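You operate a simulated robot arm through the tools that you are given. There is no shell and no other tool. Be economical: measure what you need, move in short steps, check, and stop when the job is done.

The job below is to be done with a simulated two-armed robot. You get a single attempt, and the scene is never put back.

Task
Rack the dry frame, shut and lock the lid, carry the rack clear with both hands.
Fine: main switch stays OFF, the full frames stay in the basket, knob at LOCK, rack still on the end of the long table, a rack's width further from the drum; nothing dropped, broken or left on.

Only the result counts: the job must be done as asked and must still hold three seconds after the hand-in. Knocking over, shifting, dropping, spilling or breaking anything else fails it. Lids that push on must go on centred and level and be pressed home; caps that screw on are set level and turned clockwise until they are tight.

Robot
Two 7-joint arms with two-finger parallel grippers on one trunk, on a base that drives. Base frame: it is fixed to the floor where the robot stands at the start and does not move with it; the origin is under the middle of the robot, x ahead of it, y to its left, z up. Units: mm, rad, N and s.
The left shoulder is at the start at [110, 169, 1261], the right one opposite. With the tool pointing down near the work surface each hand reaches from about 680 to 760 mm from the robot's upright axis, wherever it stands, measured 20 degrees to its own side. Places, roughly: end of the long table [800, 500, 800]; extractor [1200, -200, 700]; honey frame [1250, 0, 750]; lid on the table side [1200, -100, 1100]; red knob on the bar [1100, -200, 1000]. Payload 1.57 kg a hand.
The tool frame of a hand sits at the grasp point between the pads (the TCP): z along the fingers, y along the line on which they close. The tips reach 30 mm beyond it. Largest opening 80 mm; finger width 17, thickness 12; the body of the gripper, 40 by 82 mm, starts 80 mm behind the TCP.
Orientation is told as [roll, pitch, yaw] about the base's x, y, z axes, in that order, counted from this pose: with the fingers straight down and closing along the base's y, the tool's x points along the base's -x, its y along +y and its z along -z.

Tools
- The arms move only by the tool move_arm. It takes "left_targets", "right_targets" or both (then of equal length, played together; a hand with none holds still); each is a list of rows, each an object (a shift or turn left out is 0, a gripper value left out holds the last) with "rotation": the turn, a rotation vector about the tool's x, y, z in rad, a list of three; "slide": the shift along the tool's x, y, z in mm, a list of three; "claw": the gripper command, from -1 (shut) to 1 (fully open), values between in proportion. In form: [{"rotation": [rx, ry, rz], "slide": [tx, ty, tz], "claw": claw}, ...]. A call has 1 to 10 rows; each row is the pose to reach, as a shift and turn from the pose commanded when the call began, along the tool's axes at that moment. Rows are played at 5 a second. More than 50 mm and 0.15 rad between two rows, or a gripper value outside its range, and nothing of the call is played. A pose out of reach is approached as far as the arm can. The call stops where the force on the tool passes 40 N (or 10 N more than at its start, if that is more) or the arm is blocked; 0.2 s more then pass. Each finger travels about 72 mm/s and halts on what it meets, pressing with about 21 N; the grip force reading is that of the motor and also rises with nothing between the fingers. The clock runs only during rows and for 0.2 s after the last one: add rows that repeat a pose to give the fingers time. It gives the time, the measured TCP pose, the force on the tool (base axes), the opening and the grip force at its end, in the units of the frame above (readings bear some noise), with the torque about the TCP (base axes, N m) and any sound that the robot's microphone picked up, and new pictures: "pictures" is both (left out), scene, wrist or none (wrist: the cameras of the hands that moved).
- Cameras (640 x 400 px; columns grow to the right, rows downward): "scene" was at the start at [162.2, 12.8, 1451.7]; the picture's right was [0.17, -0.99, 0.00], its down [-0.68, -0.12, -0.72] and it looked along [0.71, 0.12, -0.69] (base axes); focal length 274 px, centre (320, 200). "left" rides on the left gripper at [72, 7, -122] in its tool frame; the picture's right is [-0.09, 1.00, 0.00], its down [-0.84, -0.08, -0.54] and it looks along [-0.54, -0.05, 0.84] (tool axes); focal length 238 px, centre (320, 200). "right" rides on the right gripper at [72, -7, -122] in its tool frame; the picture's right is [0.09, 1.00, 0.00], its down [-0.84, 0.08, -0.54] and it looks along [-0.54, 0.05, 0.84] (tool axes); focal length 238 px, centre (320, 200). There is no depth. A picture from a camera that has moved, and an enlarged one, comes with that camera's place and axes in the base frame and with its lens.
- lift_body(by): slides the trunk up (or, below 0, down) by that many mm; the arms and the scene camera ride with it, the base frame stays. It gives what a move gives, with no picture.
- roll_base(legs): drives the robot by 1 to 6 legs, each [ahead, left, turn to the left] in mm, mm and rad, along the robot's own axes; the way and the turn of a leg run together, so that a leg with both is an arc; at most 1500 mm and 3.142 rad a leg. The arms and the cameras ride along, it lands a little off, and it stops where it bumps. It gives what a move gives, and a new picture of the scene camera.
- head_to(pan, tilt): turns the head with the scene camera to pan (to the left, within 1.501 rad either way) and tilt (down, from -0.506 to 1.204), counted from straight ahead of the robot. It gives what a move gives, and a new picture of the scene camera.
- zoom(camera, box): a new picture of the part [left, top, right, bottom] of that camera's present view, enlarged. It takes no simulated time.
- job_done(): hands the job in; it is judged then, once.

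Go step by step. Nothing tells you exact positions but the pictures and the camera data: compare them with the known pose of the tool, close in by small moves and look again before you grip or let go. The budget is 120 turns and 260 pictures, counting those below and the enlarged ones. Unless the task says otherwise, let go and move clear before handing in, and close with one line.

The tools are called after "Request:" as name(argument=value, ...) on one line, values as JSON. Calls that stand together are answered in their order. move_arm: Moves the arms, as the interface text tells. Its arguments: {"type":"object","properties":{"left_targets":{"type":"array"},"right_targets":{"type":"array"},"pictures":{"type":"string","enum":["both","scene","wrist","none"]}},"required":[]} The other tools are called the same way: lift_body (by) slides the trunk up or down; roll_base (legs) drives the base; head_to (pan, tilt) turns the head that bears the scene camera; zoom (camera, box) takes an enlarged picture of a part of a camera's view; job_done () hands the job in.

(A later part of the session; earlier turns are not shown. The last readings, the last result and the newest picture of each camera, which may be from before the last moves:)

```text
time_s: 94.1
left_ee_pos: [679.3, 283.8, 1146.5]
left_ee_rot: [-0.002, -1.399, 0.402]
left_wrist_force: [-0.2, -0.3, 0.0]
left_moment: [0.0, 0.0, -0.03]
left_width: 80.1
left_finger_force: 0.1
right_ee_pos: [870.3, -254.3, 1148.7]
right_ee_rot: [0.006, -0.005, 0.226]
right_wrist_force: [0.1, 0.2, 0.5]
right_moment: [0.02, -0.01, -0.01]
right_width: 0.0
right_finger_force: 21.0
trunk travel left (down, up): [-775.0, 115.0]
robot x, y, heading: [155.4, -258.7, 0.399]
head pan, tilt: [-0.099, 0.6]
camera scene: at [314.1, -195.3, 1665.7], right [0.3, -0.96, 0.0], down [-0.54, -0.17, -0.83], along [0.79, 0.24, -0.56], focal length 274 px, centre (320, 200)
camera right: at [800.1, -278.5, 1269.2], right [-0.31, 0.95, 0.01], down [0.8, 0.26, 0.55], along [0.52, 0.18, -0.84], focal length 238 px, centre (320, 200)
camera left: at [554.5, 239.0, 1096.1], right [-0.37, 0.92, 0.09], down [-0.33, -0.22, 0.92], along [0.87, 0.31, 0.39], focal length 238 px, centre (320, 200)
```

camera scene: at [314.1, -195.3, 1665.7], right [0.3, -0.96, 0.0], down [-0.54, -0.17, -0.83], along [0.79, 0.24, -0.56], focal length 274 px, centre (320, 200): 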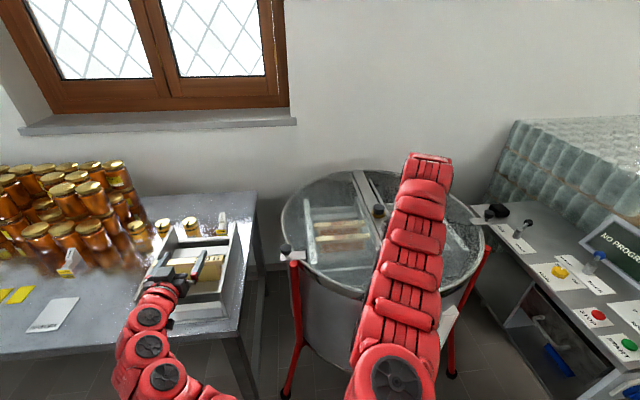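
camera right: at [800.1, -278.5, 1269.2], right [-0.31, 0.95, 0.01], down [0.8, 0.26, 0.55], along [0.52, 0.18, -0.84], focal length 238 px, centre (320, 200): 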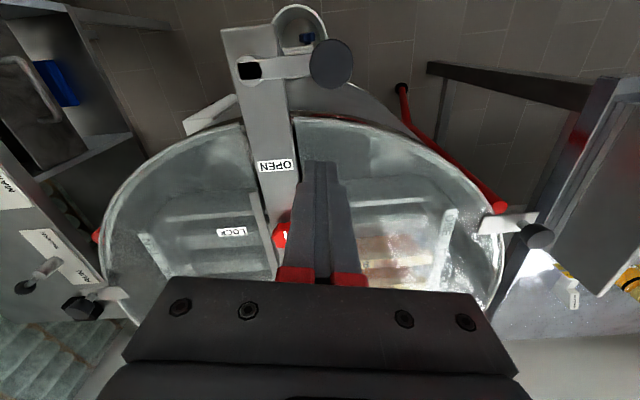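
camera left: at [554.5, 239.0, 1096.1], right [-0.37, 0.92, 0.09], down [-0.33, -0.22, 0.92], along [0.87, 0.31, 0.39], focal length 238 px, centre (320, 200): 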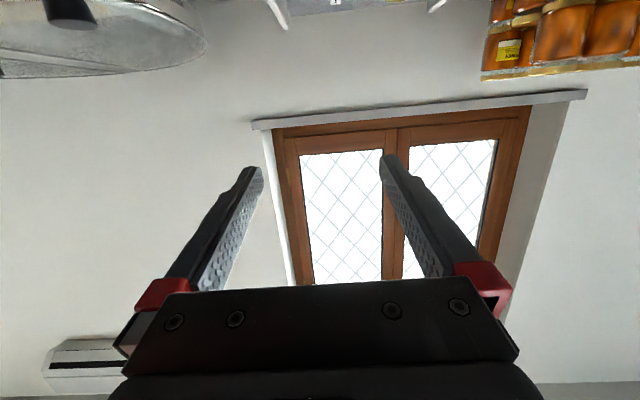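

Wrist view shows knob near (1060,-254,~980). Driving so that the right hand is above it.

Request:
roll_base(legs=[[0, 0, -0.2], [228, 99, 0]])

Request:
move_arm(right_targets=[{"rotation": [0, 0, 0.12], "claw": 1}, {"rotation": [0, 0, 0.12], "claw": 1}, {"rotation": [0, 0, 0.12], "claw": 1}], pictures="wrist")

Request:
zoom(camera="right", box=[220, 90, 420, 220])

```text
time_s: 96.7
left_ee_pos: [978.4, 312.4, 1145.0]
left_ee_rot: [-0.002, -1.399, 0.203]
left_wrist_force: [-0.2, 1.2, 0.0]
left_moment: [-0.02, 0.01, 0.01]
left_width: 80.2
left_finger_force: 0.0
right_ee_pos: [1058.6, -252.9, 1147.7]
right_ee_rot: [0.006, -0.004, 0.03]
right_wrist_force: [-0.1, -0.3, -0.6]
right_moment: [0.03, 0.02, -0.03]
right_width: 0.0
right_finger_force: 20.8
trunk travel left (down, up): [-775.0, 115.0]
robot x, y, heading: [358.7, -111.7, 0.201]
head pan, tilt: [-0.099, 0.6]
camera scene: at [526.4, -85.8, 1665.8], right [0.1, -0.99, 0.0], down [-0.56, -0.06, -0.83], along [0.82, 0.09, -0.56], focal length 274 px, centre (320, 200)
```

scene: 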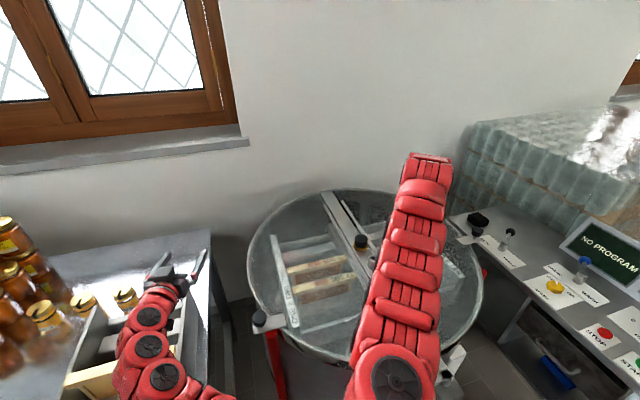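

```text
time_s: 97.5
left_ee_pos: [978.2, 312.3, 1145.2]
left_ee_rot: [-0.001, -1.399, 0.204]
left_wrist_force: [-0.3, -0.2, 1.2]
left_moment: [0.0, 0.02, -0.01]
left_width: 79.9
left_finger_force: 0.0
right_ee_pos: [1059.1, -252.6, 1147.4]
right_ee_rot: [0.007, -0.001, -0.088]
right_wrist_force: [-0.4, 0.5, 0.8]
right_moment: [0.01, -0.02, 0.02]
right_width: 79.9
right_finger_force: 0.1
trunk travel left (down, up): [-775.0, 115.0]
robot x, y, heading: [361.0, -109.3, 0.198]
head pan, tilt: [-0.099, 0.6]
camera right: at [986.8, -253.8, 1268.9], right [0.0, 1.0, 0.01], down [0.84, 0.0, 0.54], along [0.54, 0.01, -0.84], focal length 238 px, centre (320, 200)
```

right: 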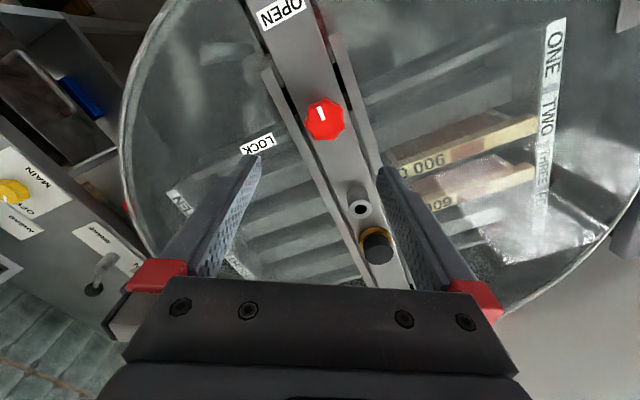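

```text
3.08 times, centred on (320, 155) of right
camera zoom: at [986.8, -253.8, 1268.9], right [0.0, 1.0, 0.01], down [0.84, 0.0, 0.54], along [0.54, 0.01, -0.84], focal length 733 px, centre (320, 338)
```

zoom: 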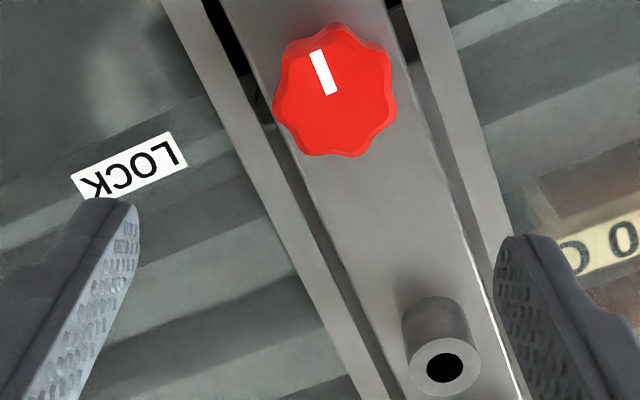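

The mark points to OPEN; LOCK is 90° counter-clockwise. Knob centre ≈ (1054,-246), ~49 mm wide. I pre-turn the hand and lower to just above it.

Request:
move_arm(right_targets=[{"slide": [2, 2, 0], "rotation": [0, 0, 0.13]}, {"slide": [4, 4, 0], "rotation": [0, 0, 0.26]}, {"slide": [5.6, 6, 0], "rotation": [0, 0, 0.39]}, {"slide": [5.6, 6, 30], "rotation": [0, 0, 0.5]}, {"slide": [5.6, 6, 70], "rotation": [0, 0, 0.5]}, {"slide": [5.6, 6, 105], "rotation": [0, 0, 0.5]}], pictures="wrist")

Request:
zoom(camera="right", box=[220, 60, 420, 260])

```text
time_s: 98.9
left_ee_pos: [978.8, 312.4, 1146.4]
left_ee_rot: [-0.002, -1.399, 0.204]
left_wrist_force: [0.2, -0.5, -1.2]
left_moment: [-0.03, 0.03, 0.01]
left_width: 80.2
left_finger_force: 0.1
right_ee_pos: [1055.2, -244.7, 1040.2]
right_ee_rot: [0.006, 0.004, -0.588]
right_wrist_force: [-0.8, -0.1, -0.5]
right_moment: [0.0, -0.01, 0.04]
right_width: 80.1
right_finger_force: 0.1
trunk travel left (down, up): [-775.0, 115.0]
robot x, y, heading: [360.1, -109.0, 0.205]
head pan, tilt: [-0.099, 0.6]
camera right: at [991.2, -212.7, 1163.3], right [0.48, 0.88, 0.01], down [0.74, -0.4, 0.54], along [0.48, -0.25, -0.84], focal length 238 px, centre (320, 200)
```

right: 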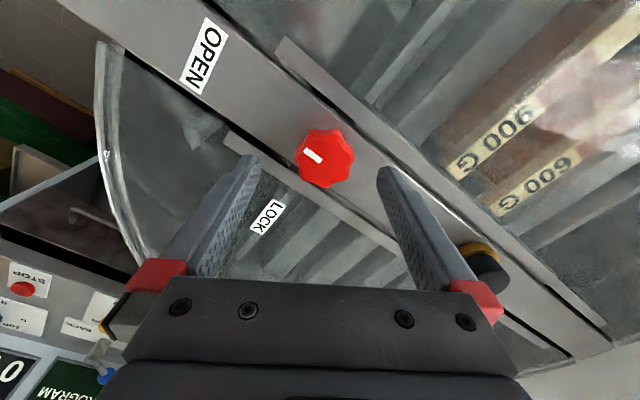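

```text
2.00 times, centred on (320, 160) of right
camera zoom: at [991.2, -212.7, 1163.3], right [0.48, 0.88, 0.01], down [0.74, -0.4, 0.54], along [0.48, -0.25, -0.84], focal length 477 px, centre (320, 280)
```

zoom: 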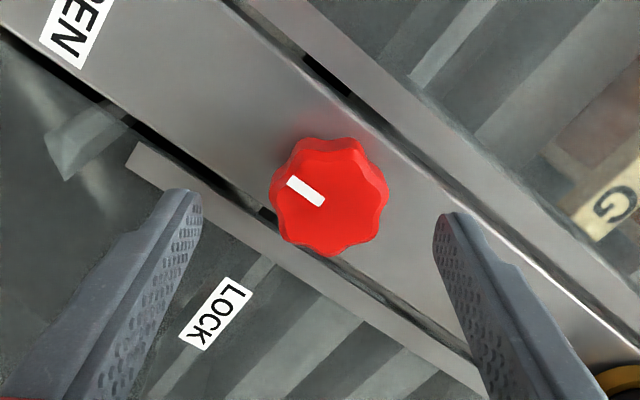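

Well aligned. Lowering around the knob.

Request:
move_arm(right_targets=[{"slide": [0, 1, 10]}, {"slide": [0, 1, 20]}, {"slide": [0, 1, 28]}, {"slide": [0, 1, 36]}], pictures="wrist")

Request:
zoom(camera="scene", box=[330, 180, 460, 320])

```text
time_s: 99.9
left_ee_pos: [978.2, 312.1, 1146.2]
left_ee_rot: [-0.002, -1.397, 0.205]
left_wrist_force: [-1.0, -0.5, 0.1]
left_moment: [-0.02, 0.04, -0.02]
left_width: 80.1
left_finger_force: 0.1
right_ee_pos: [1054.7, -245.5, 1007.1]
right_ee_rot: [0.007, 0.003, -0.587]
right_wrist_force: [0.5, 1.1, -0.1]
right_moment: [-0.02, 0.0, -0.01]
right_width: 79.6
right_finger_force: 0.0
trunk travel left (down, up): [-775.0, 115.0]
robot x, y, heading: [359.1, -107.6, 0.202]
head pan, tilt: [-0.099, 0.6]
camera right: at [990.1, -211.1, 1128.2], right [0.48, 0.88, 0.01], down [0.74, -0.4, 0.54], along [0.48, -0.25, -0.84], focal length 238 px, centre (320, 200)
```

right: 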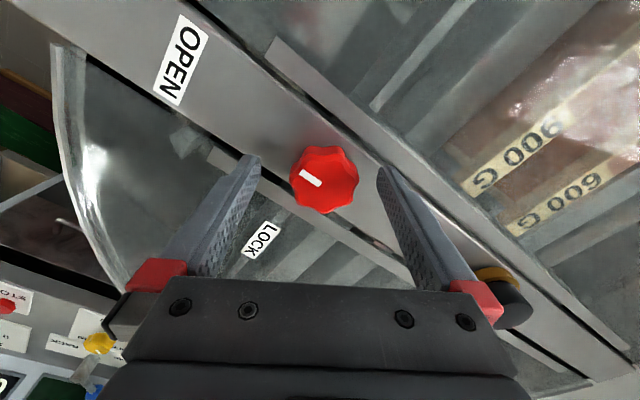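

```text
2.86 times, centred on (395, 250) of scene
camera zoom: at [527.3, -85.4, 1665.7], right [0.1, -0.99, 0.0], down [-0.56, -0.06, -0.82], along [0.82, 0.09, -0.57], focal length 783 px, centre (106, 57)
```

zoom: 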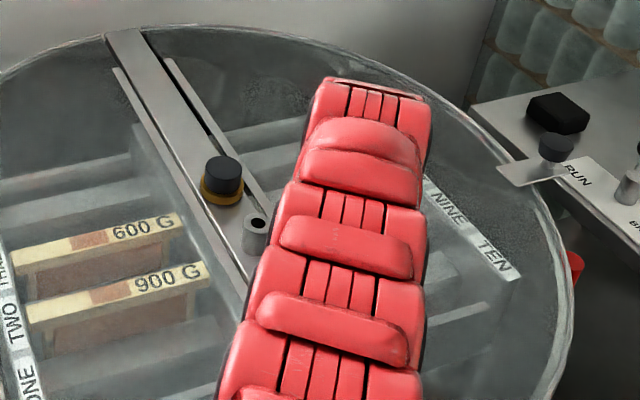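

Request:
move_arm(right_targets=[{"slide": [-6, 3.5, 0]}, {"slide": [-6, 3.5, 8]}, {"slide": [-6, 3.5, 15]}, {"slide": [-6, 3.5, 20]}], pictures="wrist")

Request:
zoom(camera="right", box=[220, 100, 420, 280])

```text
time_s: 100.9
left_ee_pos: [979.2, 312.6, 1146.5]
left_ee_rot: [-0.002, -1.399, 0.205]
left_wrist_force: [0.8, -0.5, 1.0]
left_moment: [0.0, 0.0, -0.01]
left_width: 80.2
left_finger_force: 0.0
right_ee_pos: [1061.7, -245.1, 986.1]
right_ee_rot: [0.006, 0.001, -0.588]
right_wrist_force: [-0.5, -0.9, -0.8]
right_moment: [-0.02, -0.01, -0.01]
right_width: 79.9
right_finger_force: 0.1
trunk travel left (down, up): [-775.0, 115.0]
robot x, y, heading: [359.3, -112.9, 0.201]
head pan, tilt: [-0.099, 0.6]
camera right: at [998.5, -211.2, 1108.5], right [0.48, 0.88, 0.01], down [0.74, -0.4, 0.54], along [0.48, -0.25, -0.84], focal length 238 px, centre (320, 200)
```

right: 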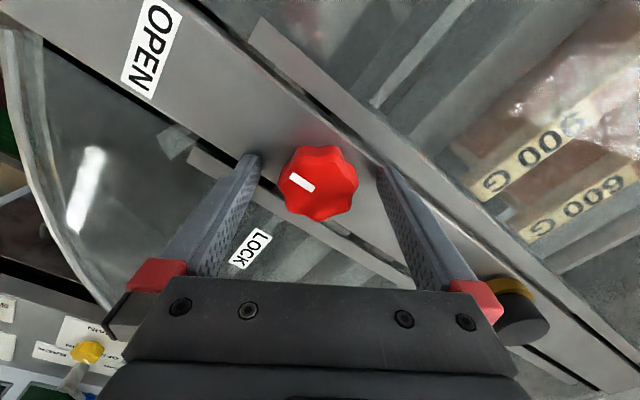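

```text
2.22 times, centred on (320, 190) of right
camera zoom: at [998.5, -211.2, 1108.5], right [0.48, 0.88, 0.01], down [0.74, -0.4, 0.54], along [0.48, -0.25, -0.84], focal length 530 px, centre (320, 222)
```

zoom: 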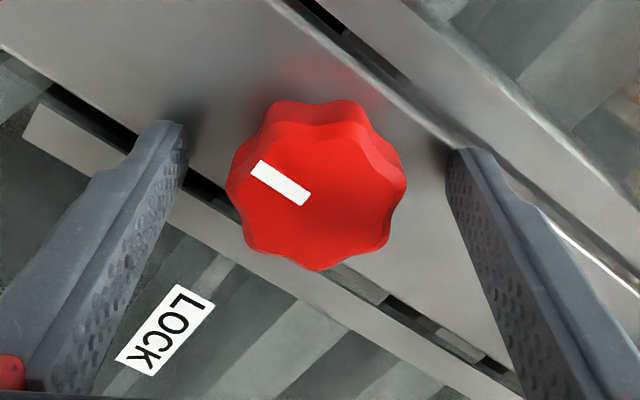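

Request:
move_arm(right_targets=[{"slide": [-1, 1, 2], "claw": 0.3}, {"slide": [-1, 1, 2], "claw": -0.3}, {"slide": [-1, 1, 2], "claw": -1}, {"slide": [-1, 1, 2], "claw": -1}, {"slide": [-1, 1, 2], "claw": -1}], pictures="wrist")

```text
time_s: 102.1
left_ee_pos: [976.7, 312.1, 1146.1]
left_ee_rot: [-0.002, -1.401, 0.206]
left_wrist_force: [-0.1, 0.2, 0.3]
left_moment: [-0.03, 0.0, -0.01]
left_width: 80.0
left_finger_force: 0.1
right_ee_pos: [1061.4, -247.0, 986.4]
right_ee_rot: [0.01, -0.002, -0.588]
right_wrist_force: [-3.1, -8.5, 19.9]
right_moment: [-1.05, 0.27, 0.0]
right_width: 45.1
right_finger_force: 44.5
trunk travel left (down, up): [-775.0, 115.0]
robot x, y, heading: [359.1, -109.2, 0.204]
head pan, tilt: [-0.099, 0.6]
camera right: at [998.0, -212.3, 1108.0], right [0.48, 0.88, 0.01], down [0.74, -0.4, 0.54], along [0.48, -0.25, -0.84], focal length 238 px, centre (320, 200)
```

right: 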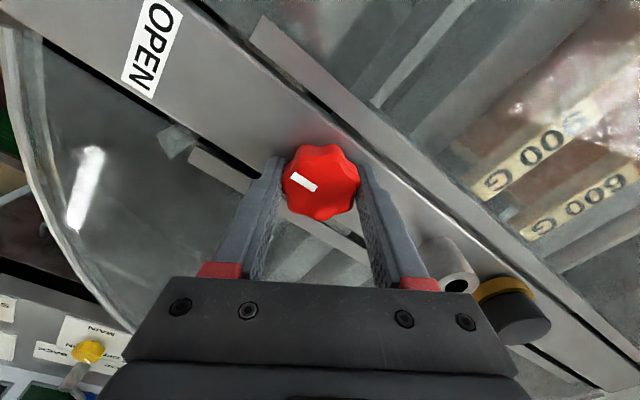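

Gripped (45 mm). Relieve 3 mm upward and start turning counter-clockwise.

Request:
move_arm(right_targets=[{"slide": [0, 0, -3]}, {"slide": [0, 0, -3]}, {"slide": [0, 0, -3], "rotation": [0, 0, -0.13]}, {"slide": [0, 0, -3], "rotation": [0, 0, -0.26]}, {"slide": [0, 0, -3], "rotation": [0, 0, -0.39]}, {"slide": [0, 0, -3], "rotation": [0, 0, -0.39]}], pictures="wrist")

```text
time_s: 103.5
left_ee_pos: [977.9, 311.0, 1146.2]
left_ee_rot: [0.004, -1.401, 0.198]
left_wrist_force: [-0.1, -0.6, -0.1]
left_moment: [0.0, 0.0, 0.01]
left_width: 80.1
left_finger_force: 0.1
right_ee_pos: [1062.4, -246.6, 986.3]
right_ee_rot: [0.007, 0.002, -0.197]
right_wrist_force: [-9.9, -8.1, -10.9]
right_moment: [-0.3, 1.02, -0.02]
right_width: 45.5
right_finger_force: 45.0
trunk travel left (down, up): [-775.0, 115.0]
robot x, y, heading: [360.8, -110.2, 0.201]
head pan, tilt: [-0.099, 0.6]
camera right: at [990.5, -239.3, 1108.3], right [0.1, 0.99, 0.01], down [0.84, -0.09, 0.54], along [0.54, -0.05, -0.84], focal length 238 px, centre (320, 200)
```

right: 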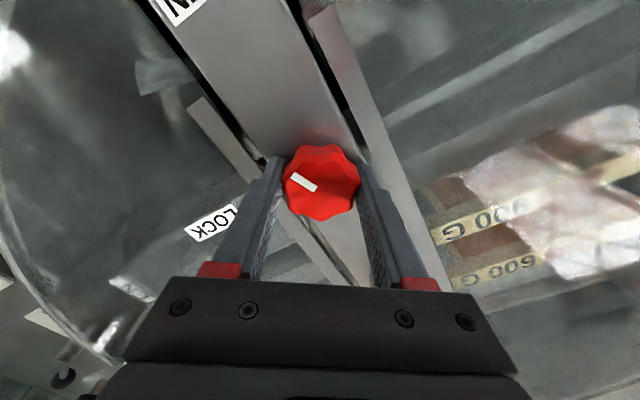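

The knob turns with the hand. Continue.

Request:
move_arm(right_targets=[{"slide": [1, -1.5, 1], "rotation": [0, 0, -0.14]}, {"slide": [1, -1.5, 1], "rotation": [0, 0, -0.28]}, {"slide": [1, -1.5, 1], "rotation": [0, 0, -0.42]}, {"slide": [1, -1.5, 1], "rotation": [0, 0, -0.56]}, {"slide": [1, -1.5, 1], "rotation": [0, 0, -0.7]}, {"slide": [1, -1.5, 1], "rotation": [0, 0, -0.7]}], pictures="wrist")

```text
time_s: 104.9
left_ee_pos: [978.4, 312.1, 1147.0]
left_ee_rot: [0.001, -1.4, 0.203]
left_wrist_force: [-0.2, 0.4, 0.7]
left_moment: [0.03, 0.0, 0.0]
left_width: 79.9
left_finger_force: 0.1
right_ee_pos: [1062.4, -245.4, 986.3]
right_ee_rot: [0.006, -0.008, 0.504]
right_wrist_force: [-3.9, -3.1, -6.4]
right_moment: [-0.21, 0.16, -0.05]
right_width: 45.2
right_finger_force: 45.1
trunk travel left (down, up): [-775.0, 115.0]
robot x, y, heading: [358.4, -111.1, 0.2]
head pan, tilt: [-0.099, 0.6]
camera right: at [1002.1, -287.3, 1107.8], right [-0.56, 0.83, 0.0], down [0.69, 0.47, 0.55], along [0.45, 0.31, -0.84], focal length 238 px, centre (320, 200)
```

right: 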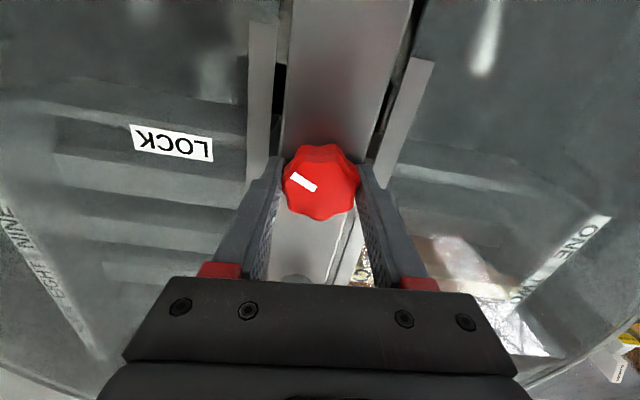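

Request:
move_arm(right_targets=[{"slide": [0, 0, 0], "rotation": [0, 0, -0.13]}, {"slide": [0, 0, 0], "rotation": [0, 0, -0.26]}, {"slide": [0, 0, 0], "rotation": [0, 0, -0.38]}, {"slide": [0, 0, 0], "rotation": [0, 0, -0.48]}, {"slide": [0, 0, 0], "rotation": [0, 0, -0.48]}], pictures="wrist")

```text
time_s: 106.1
left_ee_pos: [979.2, 312.9, 1146.5]
left_ee_rot: [-0.002, -1.4, 0.205]
left_wrist_force: [0.4, 0.1, -0.4]
left_moment: [0.01, 0.03, -0.02]
left_width: 80.0
left_finger_force: 0.0
right_ee_pos: [1061.7, -245.9, 986.8]
right_ee_rot: [-0.001, -0.007, 0.982]
right_wrist_force: [-2.2, -0.7, -2.8]
right_moment: [-0.11, -0.27, -1.09]
right_width: 45.4
right_finger_force: 44.9
trunk travel left (down, up): [-775.0, 115.0]
robot x, y, heading: [359.7, -112.5, 0.202]
head pan, tilt: [-0.099, 0.6]
camera right: at [1027.5, -310.0, 1107.8], right [-0.88, 0.48, 0.0], down [0.4, 0.74, 0.55], along [0.26, 0.48, -0.84], focal length 238 px, centre (320, 200)
```

right: 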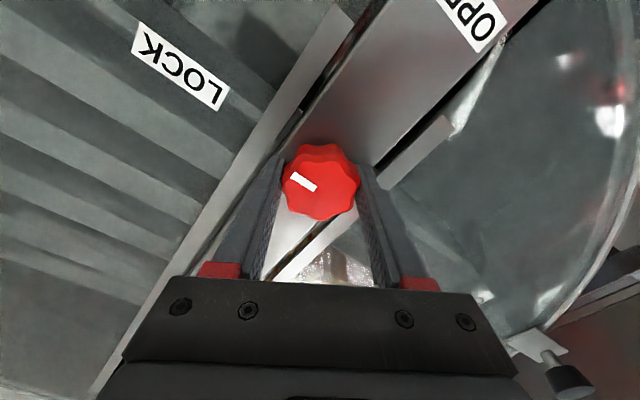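

A clear stop at 90° (torque −1.1 N m). Release and check that the mark stays at LOCK.

Request:
move_arm(right_targets=[{"rotation": [0, 0, 0.02], "claw": -0.5}, {"rotation": [0, 0, 0.02], "claw": 0.8}, {"rotation": [0, 0, 0.02], "claw": 0.9}, {"rotation": [0, 0, 0.02], "claw": 1}, {"slide": [0, 0, -40], "rotation": [0, 0, 0.02]}, {"slide": [0, 0, -80], "rotation": [0, 0, 0.02]}, {"slide": [0, 0, -125], "rotation": [0, 0, 0.02]}], pictures="wrist")

Request:
zoom(camera="right", box=[180, 0, 480, 200])

```text
time_s: 107.7
left_ee_pos: [977.7, 312.5, 1145.7]
left_ee_rot: [-0.005, -1.4, 0.209]
left_wrist_force: [0.6, 0.6, -0.3]
left_moment: [0.0, 0.0, -0.01]
left_width: 80.0
left_finger_force: 0.1
right_ee_pos: [1059.3, -245.2, 1111.8]
right_ee_rot: [0.001, -0.006, 0.961]
right_wrist_force: [-0.7, 0.4, -0.5]
right_moment: [0.01, -0.01, 0.02]
right_width: 80.2
right_finger_force: 0.0
trunk travel left (down, up): [-775.0, 115.0]
robot x, y, heading: [358.8, -111.5, 0.207]
head pan, tilt: [-0.099, 0.6]
camera right: at [1024.0, -308.3, 1233.8], right [-0.87, 0.49, 0.0], down [0.41, 0.73, 0.55], along [0.27, 0.48, -0.84], focal length 238 px, centre (320, 200)
```

right: 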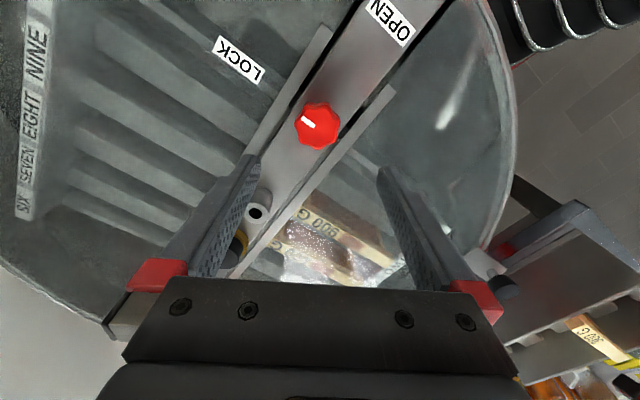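

```text
2.00 times, centred on (330, 100) of right
camera zoom: at [1024.0, -308.3, 1233.8], right [-0.87, 0.49, 0.0], down [0.41, 0.73, 0.55], along [0.27, 0.48, -0.84], focal length 477 px, centre (300, 400)
```

zoom: 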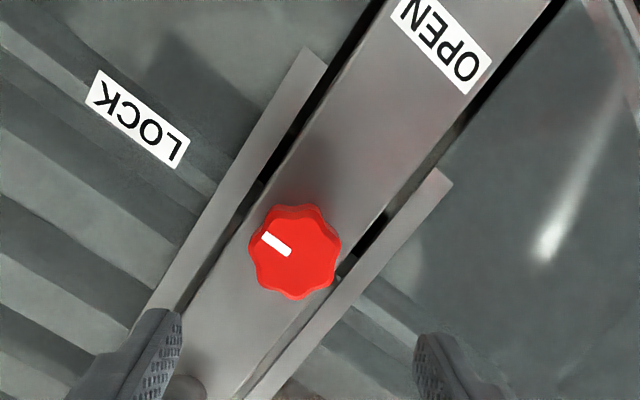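

LOCK confirmed. Now the rack: I back off, align with the rack (heading ≈0.41) and look at it and the table beyond.

Request:
roll_base(legs=[[-250, 0, 0], [0, 0, 0.21], [109, 253, 0]])

Request:
lift_body(by=100)

Request:
move_arm(left_targets=[{"rotation": [0, 0.14, 0]}, {"rotation": [0, 0.28, 0]}, {"rotation": [0, 0.42, 0]}, {"rotation": [0, 0.56, 0]}, {"rotation": [0, 0.7, 0]}, {"rotation": [0, 0.84, 0]}, {"rotation": [0, 0.98, 0]}, {"rotation": [0, 1.12, 0]}, {"rotation": [0, 1.26, 0]}, {"rotation": [0, 1.4, 0]}], right_targets=[{"rotation": [0, 0, 0.14]}, {"rotation": [0, 0, 0.28]}, {"rotation": [0, 0, 0.42]}, {"rotation": [0, 0, 0.56]}, {"rotation": [0, 0, 0.7]}, {"rotation": [0, 0, 0.76]}, {"rotation": [0, 0, 0.76]}, {"rotation": [0, 0, 0.76]}, {"rotation": [0, 0, 0.76]}, {"rotation": [0, 0, 0.76]}], pictures="both")

Request:
head_to(pan=0.0, tilt=0.75)

```text
time_s: 111.8
left_ee_pos: [623.5, 658.1, 1145.4]
left_ee_rot: [0.001, -1.401, 0.419]
left_wrist_force: [-0.8, 0.5, 0.7]
left_moment: [-0.03, 0.0, 0.0]
left_width: 80.0
left_finger_force: 0.1
right_ee_pos: [822.4, 131.7, 1111.0]
right_ee_rot: [0.0, -0.007, 1.176]
right_wrist_force: [-0.3, -0.5, 0.6]
right_moment: [0.01, 0.02, -0.01]
right_width: 80.0
right_finger_force: 0.1
trunk travel left (down, up): [-775.0, 115.0]
robot x, y, heading: [107.0, 113.1, 0.417]
head pan, tilt: [-0.099, 0.6]
camera scene: at [266.5, 173.7, 1665.8], right [0.31, -0.95, 0.0], down [-0.54, -0.18, -0.83], along [0.78, 0.26, -0.56], focal length 274 px, centre (320, 200)
```

scene: 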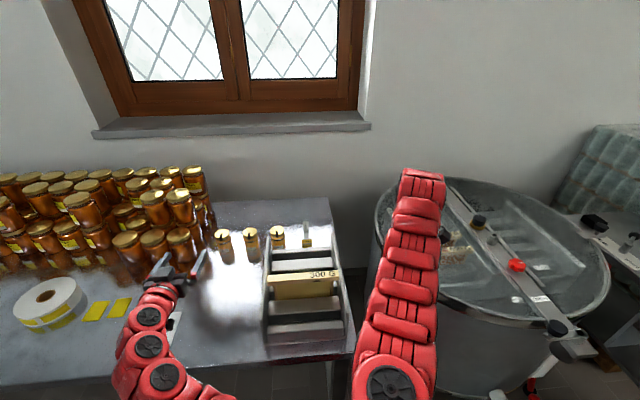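

```text
time_s: 113.2
left_ee_pos: [622.8, 659.3, 1246.2]
left_ee_rot: [-0.003, -1.398, 0.422]
left_wrist_force: [0.3, 1.0, 0.2]
left_moment: [0.01, 0.0, 0.0]
left_width: 79.9
left_finger_force: 0.0
right_ee_pos: [821.5, 133.1, 1210.4]
right_ee_rot: [0.002, -0.008, 1.178]
right_wrist_force: [0.7, -0.1, 0.4]
right_moment: [0.01, -0.07, 0.01]
right_width: 80.0
right_finger_force: 0.0
trunk travel left (down, up): [-875.0, 15.0]
robot x, y, heading: [108.1, 118.5, 0.416]
head pan, tilt: [-0.099, 0.6]
```

```text
time_s: 115.4
left_ee_pos: [622.4, 660.1, 1246.5]
left_ee_rot: [-0.001, 0.005, 0.421]
left_wrist_force: [-0.5, -0.6, -0.1]
left_moment: [0.0, 0.01, -0.05]
left_width: 79.8
left_finger_force: 0.1
right_ee_pos: [823.6, 133.6, 1210.5]
right_ee_rot: [0.009, -0.001, 0.418]
right_wrist_force: [-0.1, -0.4, -0.6]
right_moment: [0.02, -0.02, -0.03]
right_width: 79.9
right_finger_force: 0.0
trunk travel left (down, up): [-875.0, 15.0]
robot x, y, heading: [108.2, 113.7, 0.424]
head pan, tilt: [-0.099, 0.6]
camera scene: at [268.3, 174.3, 1765.5], right [0.32, -0.95, 0.0], down [-0.54, -0.18, -0.82], along [0.78, 0.26, -0.57], focal length 274 px, centre (320, 200)
camera right: at [760.1, 97.0, 1332.3], right [-0.49, 0.87, 0.01], down [0.73, 0.41, 0.54], along [0.47, 0.27, -0.84], focal length 238 px, centre (320, 200)
camera left: at [554.5, 638.3, 1368.1], right [-0.32, 0.95, 0.0], down [0.8, 0.27, 0.54], along [0.51, 0.17, -0.84], focal length 238 px, centre (320, 200)
```

scene: 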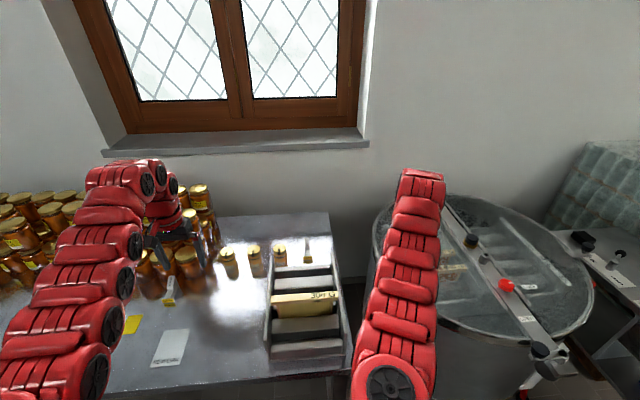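
right: 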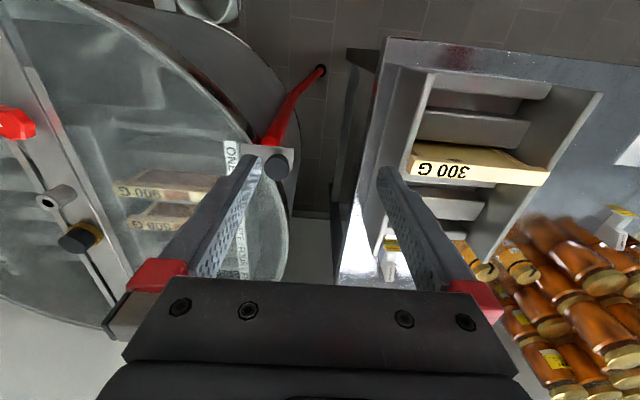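
left: 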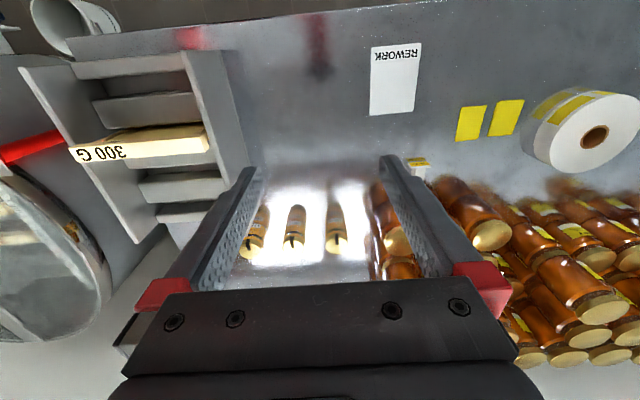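

```text
time_s: 116.1
left_ee_pos: [623.6, 659.8, 1246.7]
left_ee_rot: [0.0, -0.002, 0.417]
left_wrist_force: [-0.4, 0.0, 0.7]
left_moment: [-0.04, 0.01, -0.02]
left_width: 80.1
left_finger_force: 0.0
right_ee_pos: [822.5, 132.8, 1212.1]
right_ee_rot: [0.007, -0.005, 0.418]
right_wrist_force: [0.5, -0.1, 0.1]
right_moment: [-0.01, 0.0, -0.01]
right_width: 80.1
right_finger_force: 0.1
trunk travel left (down, up): [-875.0, 15.0]
robot x, y, heading: [110.0, 114.4, 0.422]
head pan, tilt: [0.0, 0.75]
camera scene: at [258.3, 180.5, 1752.9], right [0.41, -0.91, 0.0], down [-0.62, -0.28, -0.73], along [0.67, 0.3, -0.68], focal length 274 px, centre (320, 200)
```

scene: 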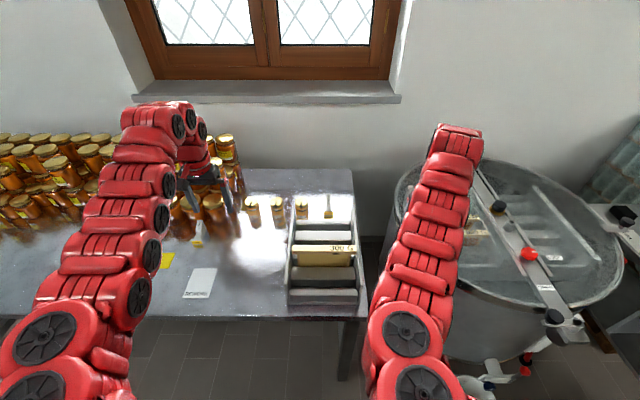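

Request:
zoom(camera="left", box=[0, 0, 440, 280])

Request:
zoom(camera="left", box=[130, 20, 290, 260])

Request:
zoom(camera="scene", box=[160, 160, 380, 320])

```text
1.43 times, centred on (220, 140) of left
camera zoom: at [553.9, 638.1, 1368.1], right [-0.32, 0.95, 0.0], down [0.8, 0.27, 0.54], along [0.51, 0.17, -0.84], focal length 340 px, centre (463, 286)
```

zoom: 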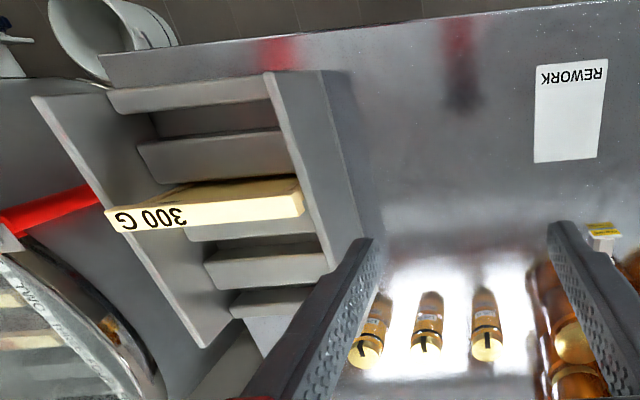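

```text
1.67 times, centred on (210, 140) of left
camera zoom: at [553.9, 638.1, 1368.1], right [-0.32, 0.95, 0.0], down [0.8, 0.27, 0.54], along [0.51, 0.17, -0.84], focal length 397 px, centre (503, 300)
```

zoom: 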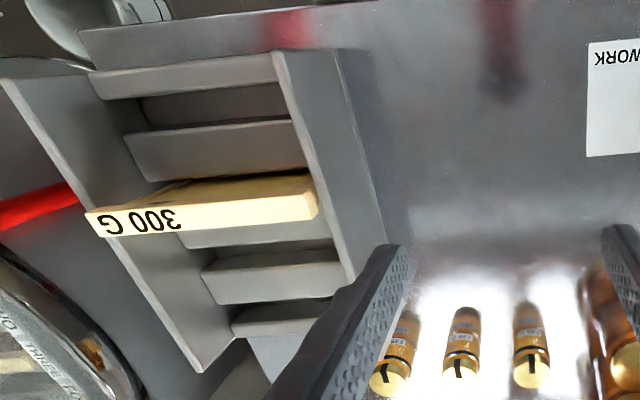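

```text
2.50 times, centred on (270, 240) of scene
camera zoom: at [258.3, 180.5, 1752.9], right [0.41, -0.91, 0.0], down [-0.62, -0.28, -0.73], along [0.67, 0.3, -0.68], focal length 685 px, centre (445, 100)
```

zoom: 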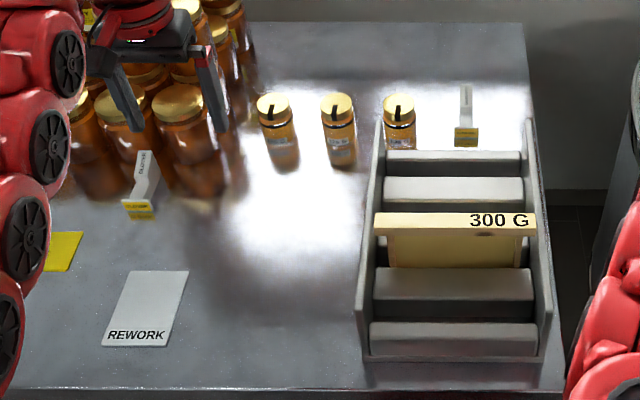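

Clear view: rack outer width ≈ 238 mm (e2 −173…64), length ≈ 340; table z≈867; jars (behind, e1≥1158) and the REWORK card (e2≤−447) leave room for a 240 mm shift straight along the table. I'll bring both hands above the two side walls.

Request:
roll_base(legs=[[78, 0, 0]])

Request:
move_arm(left_targets=[{"slide": [-2, -37, 7]}, {"slide": [-4, -74, 14]}, {"slide": [-7, -110, 21]}, {"slide": [-9, -147, 28]}, {"slide": [-11, -184, 36]}], right_targets=[{"slide": [-8, 30, 0]}, {"slide": [-16, 60, 0]}, {"slide": [-24, 90, 0]}, {"slide": [-32, 120, 0]}, {"slide": [-40, 150, 0]}], pictures="both")

```text
time_s: 117.1
left_ee_pos: [691.7, 689.6, 1249.7]
left_ee_rot: [0.0, -0.002, 0.416]
left_wrist_force: [-0.8, -0.4, 0.7]
left_moment: [0.03, -0.02, 0.02]
left_width: 80.0
left_finger_force: 0.0
right_ee_pos: [890.4, 161.3, 1212.9]
right_ee_rot: [0.005, -0.006, 0.416]
right_wrist_force: [-0.5, -0.8, 0.2]
right_moment: [0.02, 0.0, 0.02]
right_width: 79.9
right_finger_force: 0.1
trunk travel left (down, up): [-875.0, 15.0]
robot x, y, heading: [177.7, 146.1, 0.42]
head pan, tilt: [0.0, 0.75]
camera scene: at [324.8, 209.5, 1753.5], right [0.4, -0.91, 0.0], down [-0.62, -0.28, -0.73], along [0.67, 0.3, -0.68], focal length 274 px, centre (320, 200)
```

scene: 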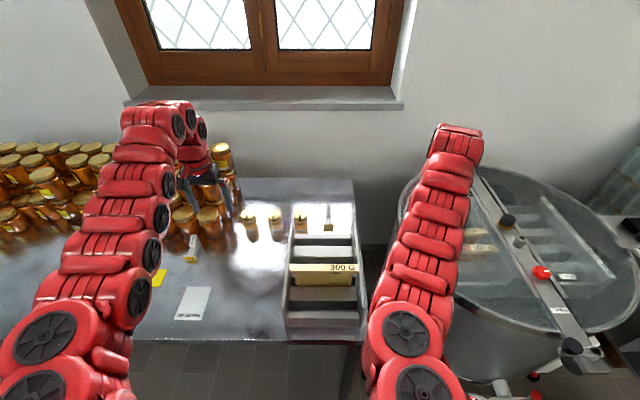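

```text
time_s: 118.3
left_ee_pos: [780.0, 527.4, 1211.8]
left_ee_rot: [0.001, 0.002, 0.418]
left_wrist_force: [0.9, 1.0, -1.1]
left_moment: [0.01, 0.02, 0.0]
left_width: 80.0
left_finger_force: 0.0
right_ee_pos: [869.1, 316.5, 1213.8]
right_ee_rot: [0.005, -0.005, 0.416]
right_wrist_force: [0.2, -0.2, -0.1]
right_moment: [0.03, 0.03, 0.01]
right_width: 79.9
right_finger_force: 0.1
trunk travel left (down, up): [-875.0, 15.0]
robot x, y, heading: [180.5, 146.6, 0.417]
head pan, tilt: [0.0, 0.75]
camera scene: at [330.0, 211.3, 1752.8], right [0.41, -0.91, 0.0], down [-0.62, -0.28, -0.73], along [0.67, 0.3, -0.68], focal length 274 px, centre (320, 200)
camera right: at [806.6, 280.1, 1335.7], right [-0.49, 0.87, 0.01], down [0.73, 0.4, 0.55], along [0.48, 0.27, -0.84], focal length 238 px, centre (320, 200)
camera left: at [712.2, 504.8, 1333.8], right [-0.32, 0.95, 0.0], down [0.8, 0.27, 0.54], along [0.51, 0.17, -0.84], focal length 238 px, centre (320, 200)
```

scene: 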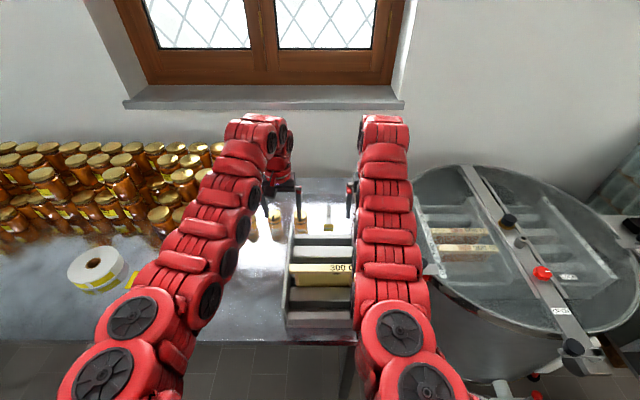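
right: 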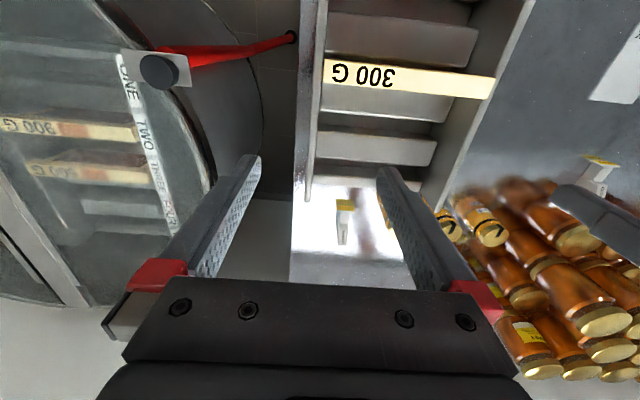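
left: 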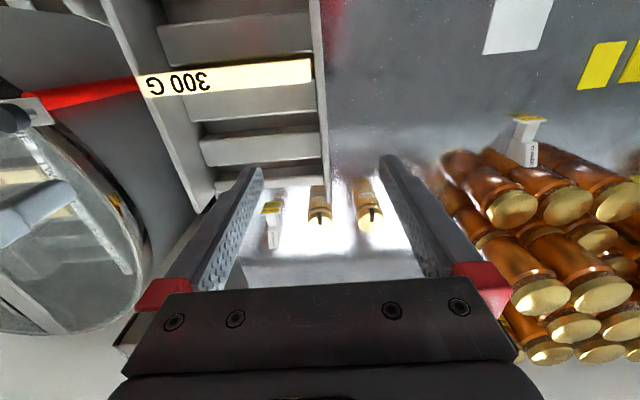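

Request:
zoom(camera="right", box=[240, 0, 400, 210])

Request:
zoom(camera="left", box=[240, 0, 400, 210])

```text
1.90 times, centred on (320, 105) of right
camera zoom: at [806.6, 280.1, 1335.7], right [-0.49, 0.87, 0.01], down [0.73, 0.4, 0.55], along [0.48, 0.27, -0.84], focal length 454 px, centre (320, 381)
```

zoom: 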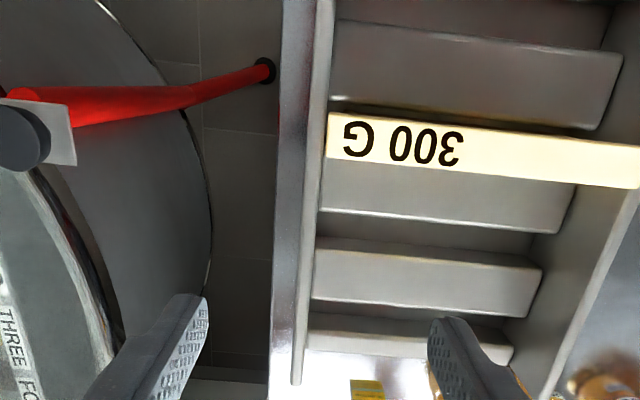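

```text
1.90 times, centred on (320, 105) of left
camera zoom: at [712.2, 504.8, 1333.8], right [-0.32, 0.95, 0.0], down [0.8, 0.27, 0.54], along [0.51, 0.17, -0.84], focal length 454 px, centre (320, 381)
```

zoom: 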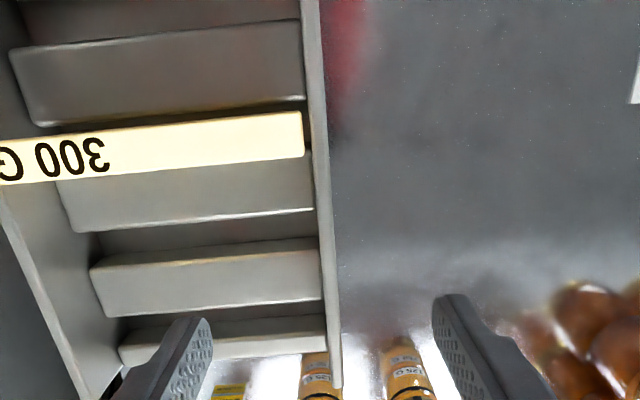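

Wall centre lines: near e2≈−173, far e2≈+68. Correct the hands sideways and lower by trunk to just above.

Request:
move_arm(left_targets=[{"slide": [0, 3, 0]}, {"slide": [0, 3, 0]}], right_targets=[{"slide": [0, -8, 0]}, {"slide": [0, -8, 0]}], pictures="none")

Request:
lift_body(by=-165)

Request:
zoom(camera="right", box=[220, 0, 420, 250])

Request:
zoom(camera="left", box=[220, 0, 420, 250])

```text
time_s: 118.9
left_ee_pos: [779.7, 528.6, 1211.0]
left_ee_rot: [0.0, -0.001, 0.416]
left_wrist_force: [-0.1, 1.0, -0.5]
left_moment: [0.01, -0.03, 0.02]
left_width: 80.2
left_finger_force: 0.0
right_ee_pos: [872.9, 308.0, 1212.2]
right_ee_rot: [0.007, -0.004, 0.415]
right_wrist_force: [-0.9, 0.1, 0.6]
right_moment: [-0.04, 0.02, -0.01]
right_width: 80.1
right_finger_force: 0.1
trunk travel left (down, up): [-875.0, 15.0]
robot x, y, heading: [177.8, 146.6, 0.42]
head pan, tilt: [0.0, 0.75]
```

```text
time_s: 120.8
left_ee_pos: [777.6, 529.2, 1047.0]
left_ee_rot: [0.0, -0.002, 0.416]
left_wrist_force: [-0.8, -0.5, -0.2]
left_moment: [0.0, 0.01, -0.01]
left_width: 79.7
left_finger_force: 0.0
right_ee_pos: [872.5, 307.5, 1048.7]
right_ee_rot: [0.004, -0.004, 0.416]
right_wrist_force: [-0.8, 0.4, -0.3]
right_moment: [0.0, -0.01, -0.02]
right_width: 79.8
right_finger_force: 0.1
trunk travel left (down, up): [-710.0, 180.0]
robot x, y, heading: [181.5, 146.1, 0.42]
head pan, tilt: [0.0, 0.75]
```

```text
1.60 times, centred on (320, 125) of right
camera zoom: at [809.5, 271.9, 1170.1], right [-0.49, 0.87, 0.01], down [0.73, 0.4, 0.55], along [0.47, 0.27, -0.84], focal length 381 px, centre (320, 320)
```

zoom: 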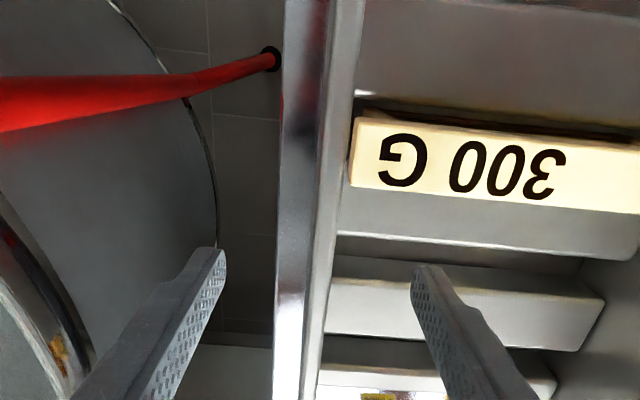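

```text
1.60 times, centred on (320, 125) of left
camera zoom: at [710.2, 507.9, 1168.4], right [-0.32, 0.95, 0.0], down [0.8, 0.27, 0.54], along [0.51, 0.17, -0.84], focal length 381 px, centre (320, 320)
```

zoom: 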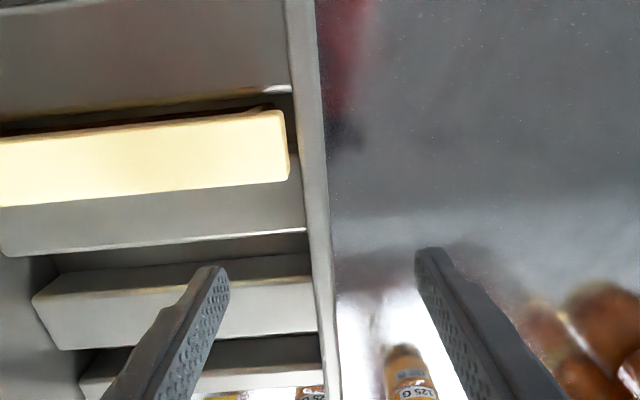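

Both walls are centred between the fingers. Lowering both hands 56 mm and closing.

Request:
move_arm(left_targets=[{"slide": [0, 0, 15]}, {"slide": [0, 0, 30]}, {"slide": [0, 0, 45]}, {"slide": [0, 0, 56]}], right_targets=[{"slide": [0, 0, 15]}, {"slide": [0, 0, 30]}, {"slide": [0, 0, 45]}, {"slide": [0, 0, 56]}], pictures="wrist")

```text
time_s: 121.8
left_ee_pos: [779.0, 529.6, 990.1]
left_ee_rot: [0.002, 0.003, 0.416]
left_wrist_force: [0.4, -0.7, -0.6]
left_moment: [0.02, -0.02, 0.0]
left_width: 79.8
left_finger_force: 0.0
right_ee_pos: [871.6, 308.5, 992.0]
right_ee_rot: [0.005, -0.001, 0.416]
right_wrist_force: [0.0, -0.3, -0.5]
right_moment: [0.02, 0.03, 0.01]
right_width: 80.0
right_finger_force: 0.0
trunk travel left (down, up): [-710.0, 180.0]
robot x, y, heading: [179.9, 146.5, 0.422]
head pan, tilt: [0.0, 0.75]
camera right: at [810.2, 272.2, 1114.5], right [-0.49, 0.87, 0.01], down [0.73, 0.41, 0.54], along [0.47, 0.27, -0.84], focal length 238 px, centre (320, 200)
camera left: at [710.8, 507.7, 1111.8], right [-0.32, 0.95, 0.0], down [0.8, 0.27, 0.54], along [0.51, 0.17, -0.84], focal length 238 px, centre (320, 200)
```

right: 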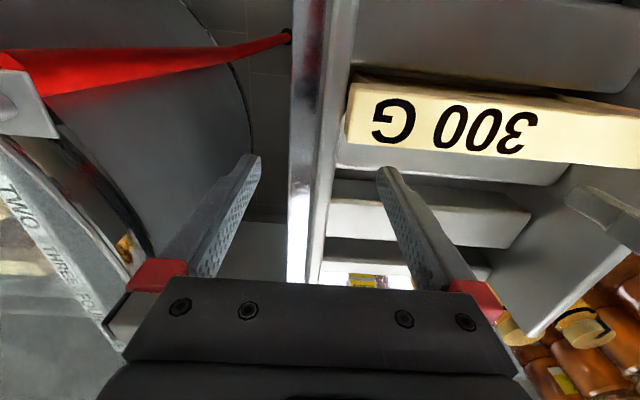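
left: 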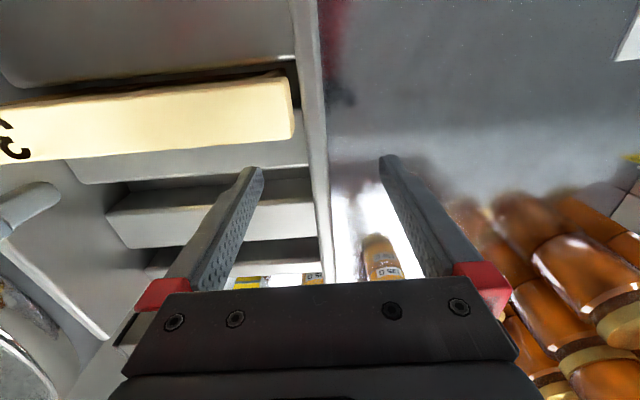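

Request:
move_arm(left_targets=[{"slide": [0, 0, 6], "claw": 0.3}, {"slide": [0, 0, 6], "claw": -0.3}, {"slide": [0, 0, 6], "claw": -1}, {"slide": [0, 0, 6], "claw": -1}, {"slide": [0, 0, 6], "claw": -1}], right_targets=[{"slide": [0, 0, 6], "claw": 0.3}, {"slide": [0, 0, 6], "claw": -0.3}, {"slide": [0, 0, 6], "claw": -1}, {"slide": [0, 0, 6], "claw": -1}, {"slide": [0, 0, 6], "claw": -1}], pictures="wrist")

```text
time_s: 123.0
left_ee_pos: [779.6, 529.5, 984.2]
left_ee_rot: [-0.001, 0.003, 0.417]
left_wrist_force: [1.8, -8.0, 0.7]
left_moment: [0.38, -0.38, -0.12]
left_width: 11.9
left_finger_force: 20.7
right_ee_pos: [872.3, 311.7, 986.8]
right_ee_rot: [0.009, -0.002, 0.419]
right_wrist_force: [-5.7, 13.4, 1.1]
right_moment: [-0.31, 0.05, -0.22]
right_width: 11.8
right_finger_force: 21.4
trunk travel left (down, up): [-710.0, 180.0]
robot x, y, heading: [177.9, 148.1, 0.417]
head pan, tilt: [0.0, 0.75]
camera right: at [809.2, 274.2, 1108.8], right [-0.49, 0.87, 0.01], down [0.73, 0.41, 0.54], along [0.47, 0.27, -0.84], focal length 238 px, centre (320, 200)
camera left: at [710.8, 508.4, 1106.1], right [-0.32, 0.95, 0.0], down [0.8, 0.27, 0.54], along [0.51, 0.17, -0.84], focal length 238 px, centre (320, 200)
```

right: 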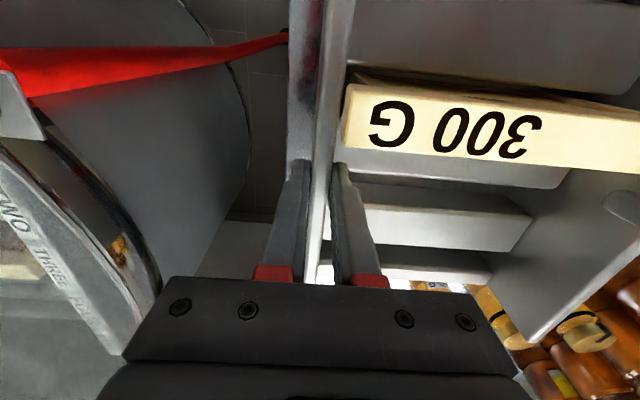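
left: 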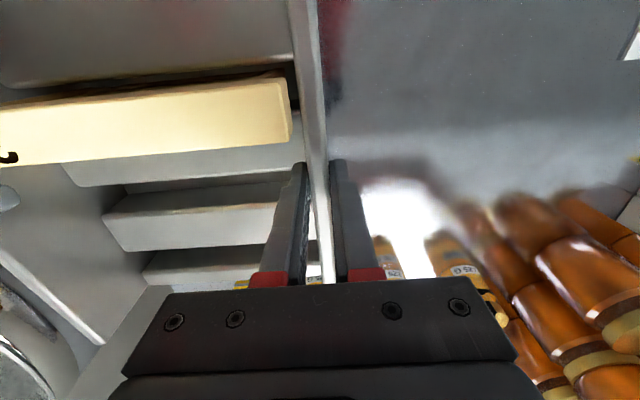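

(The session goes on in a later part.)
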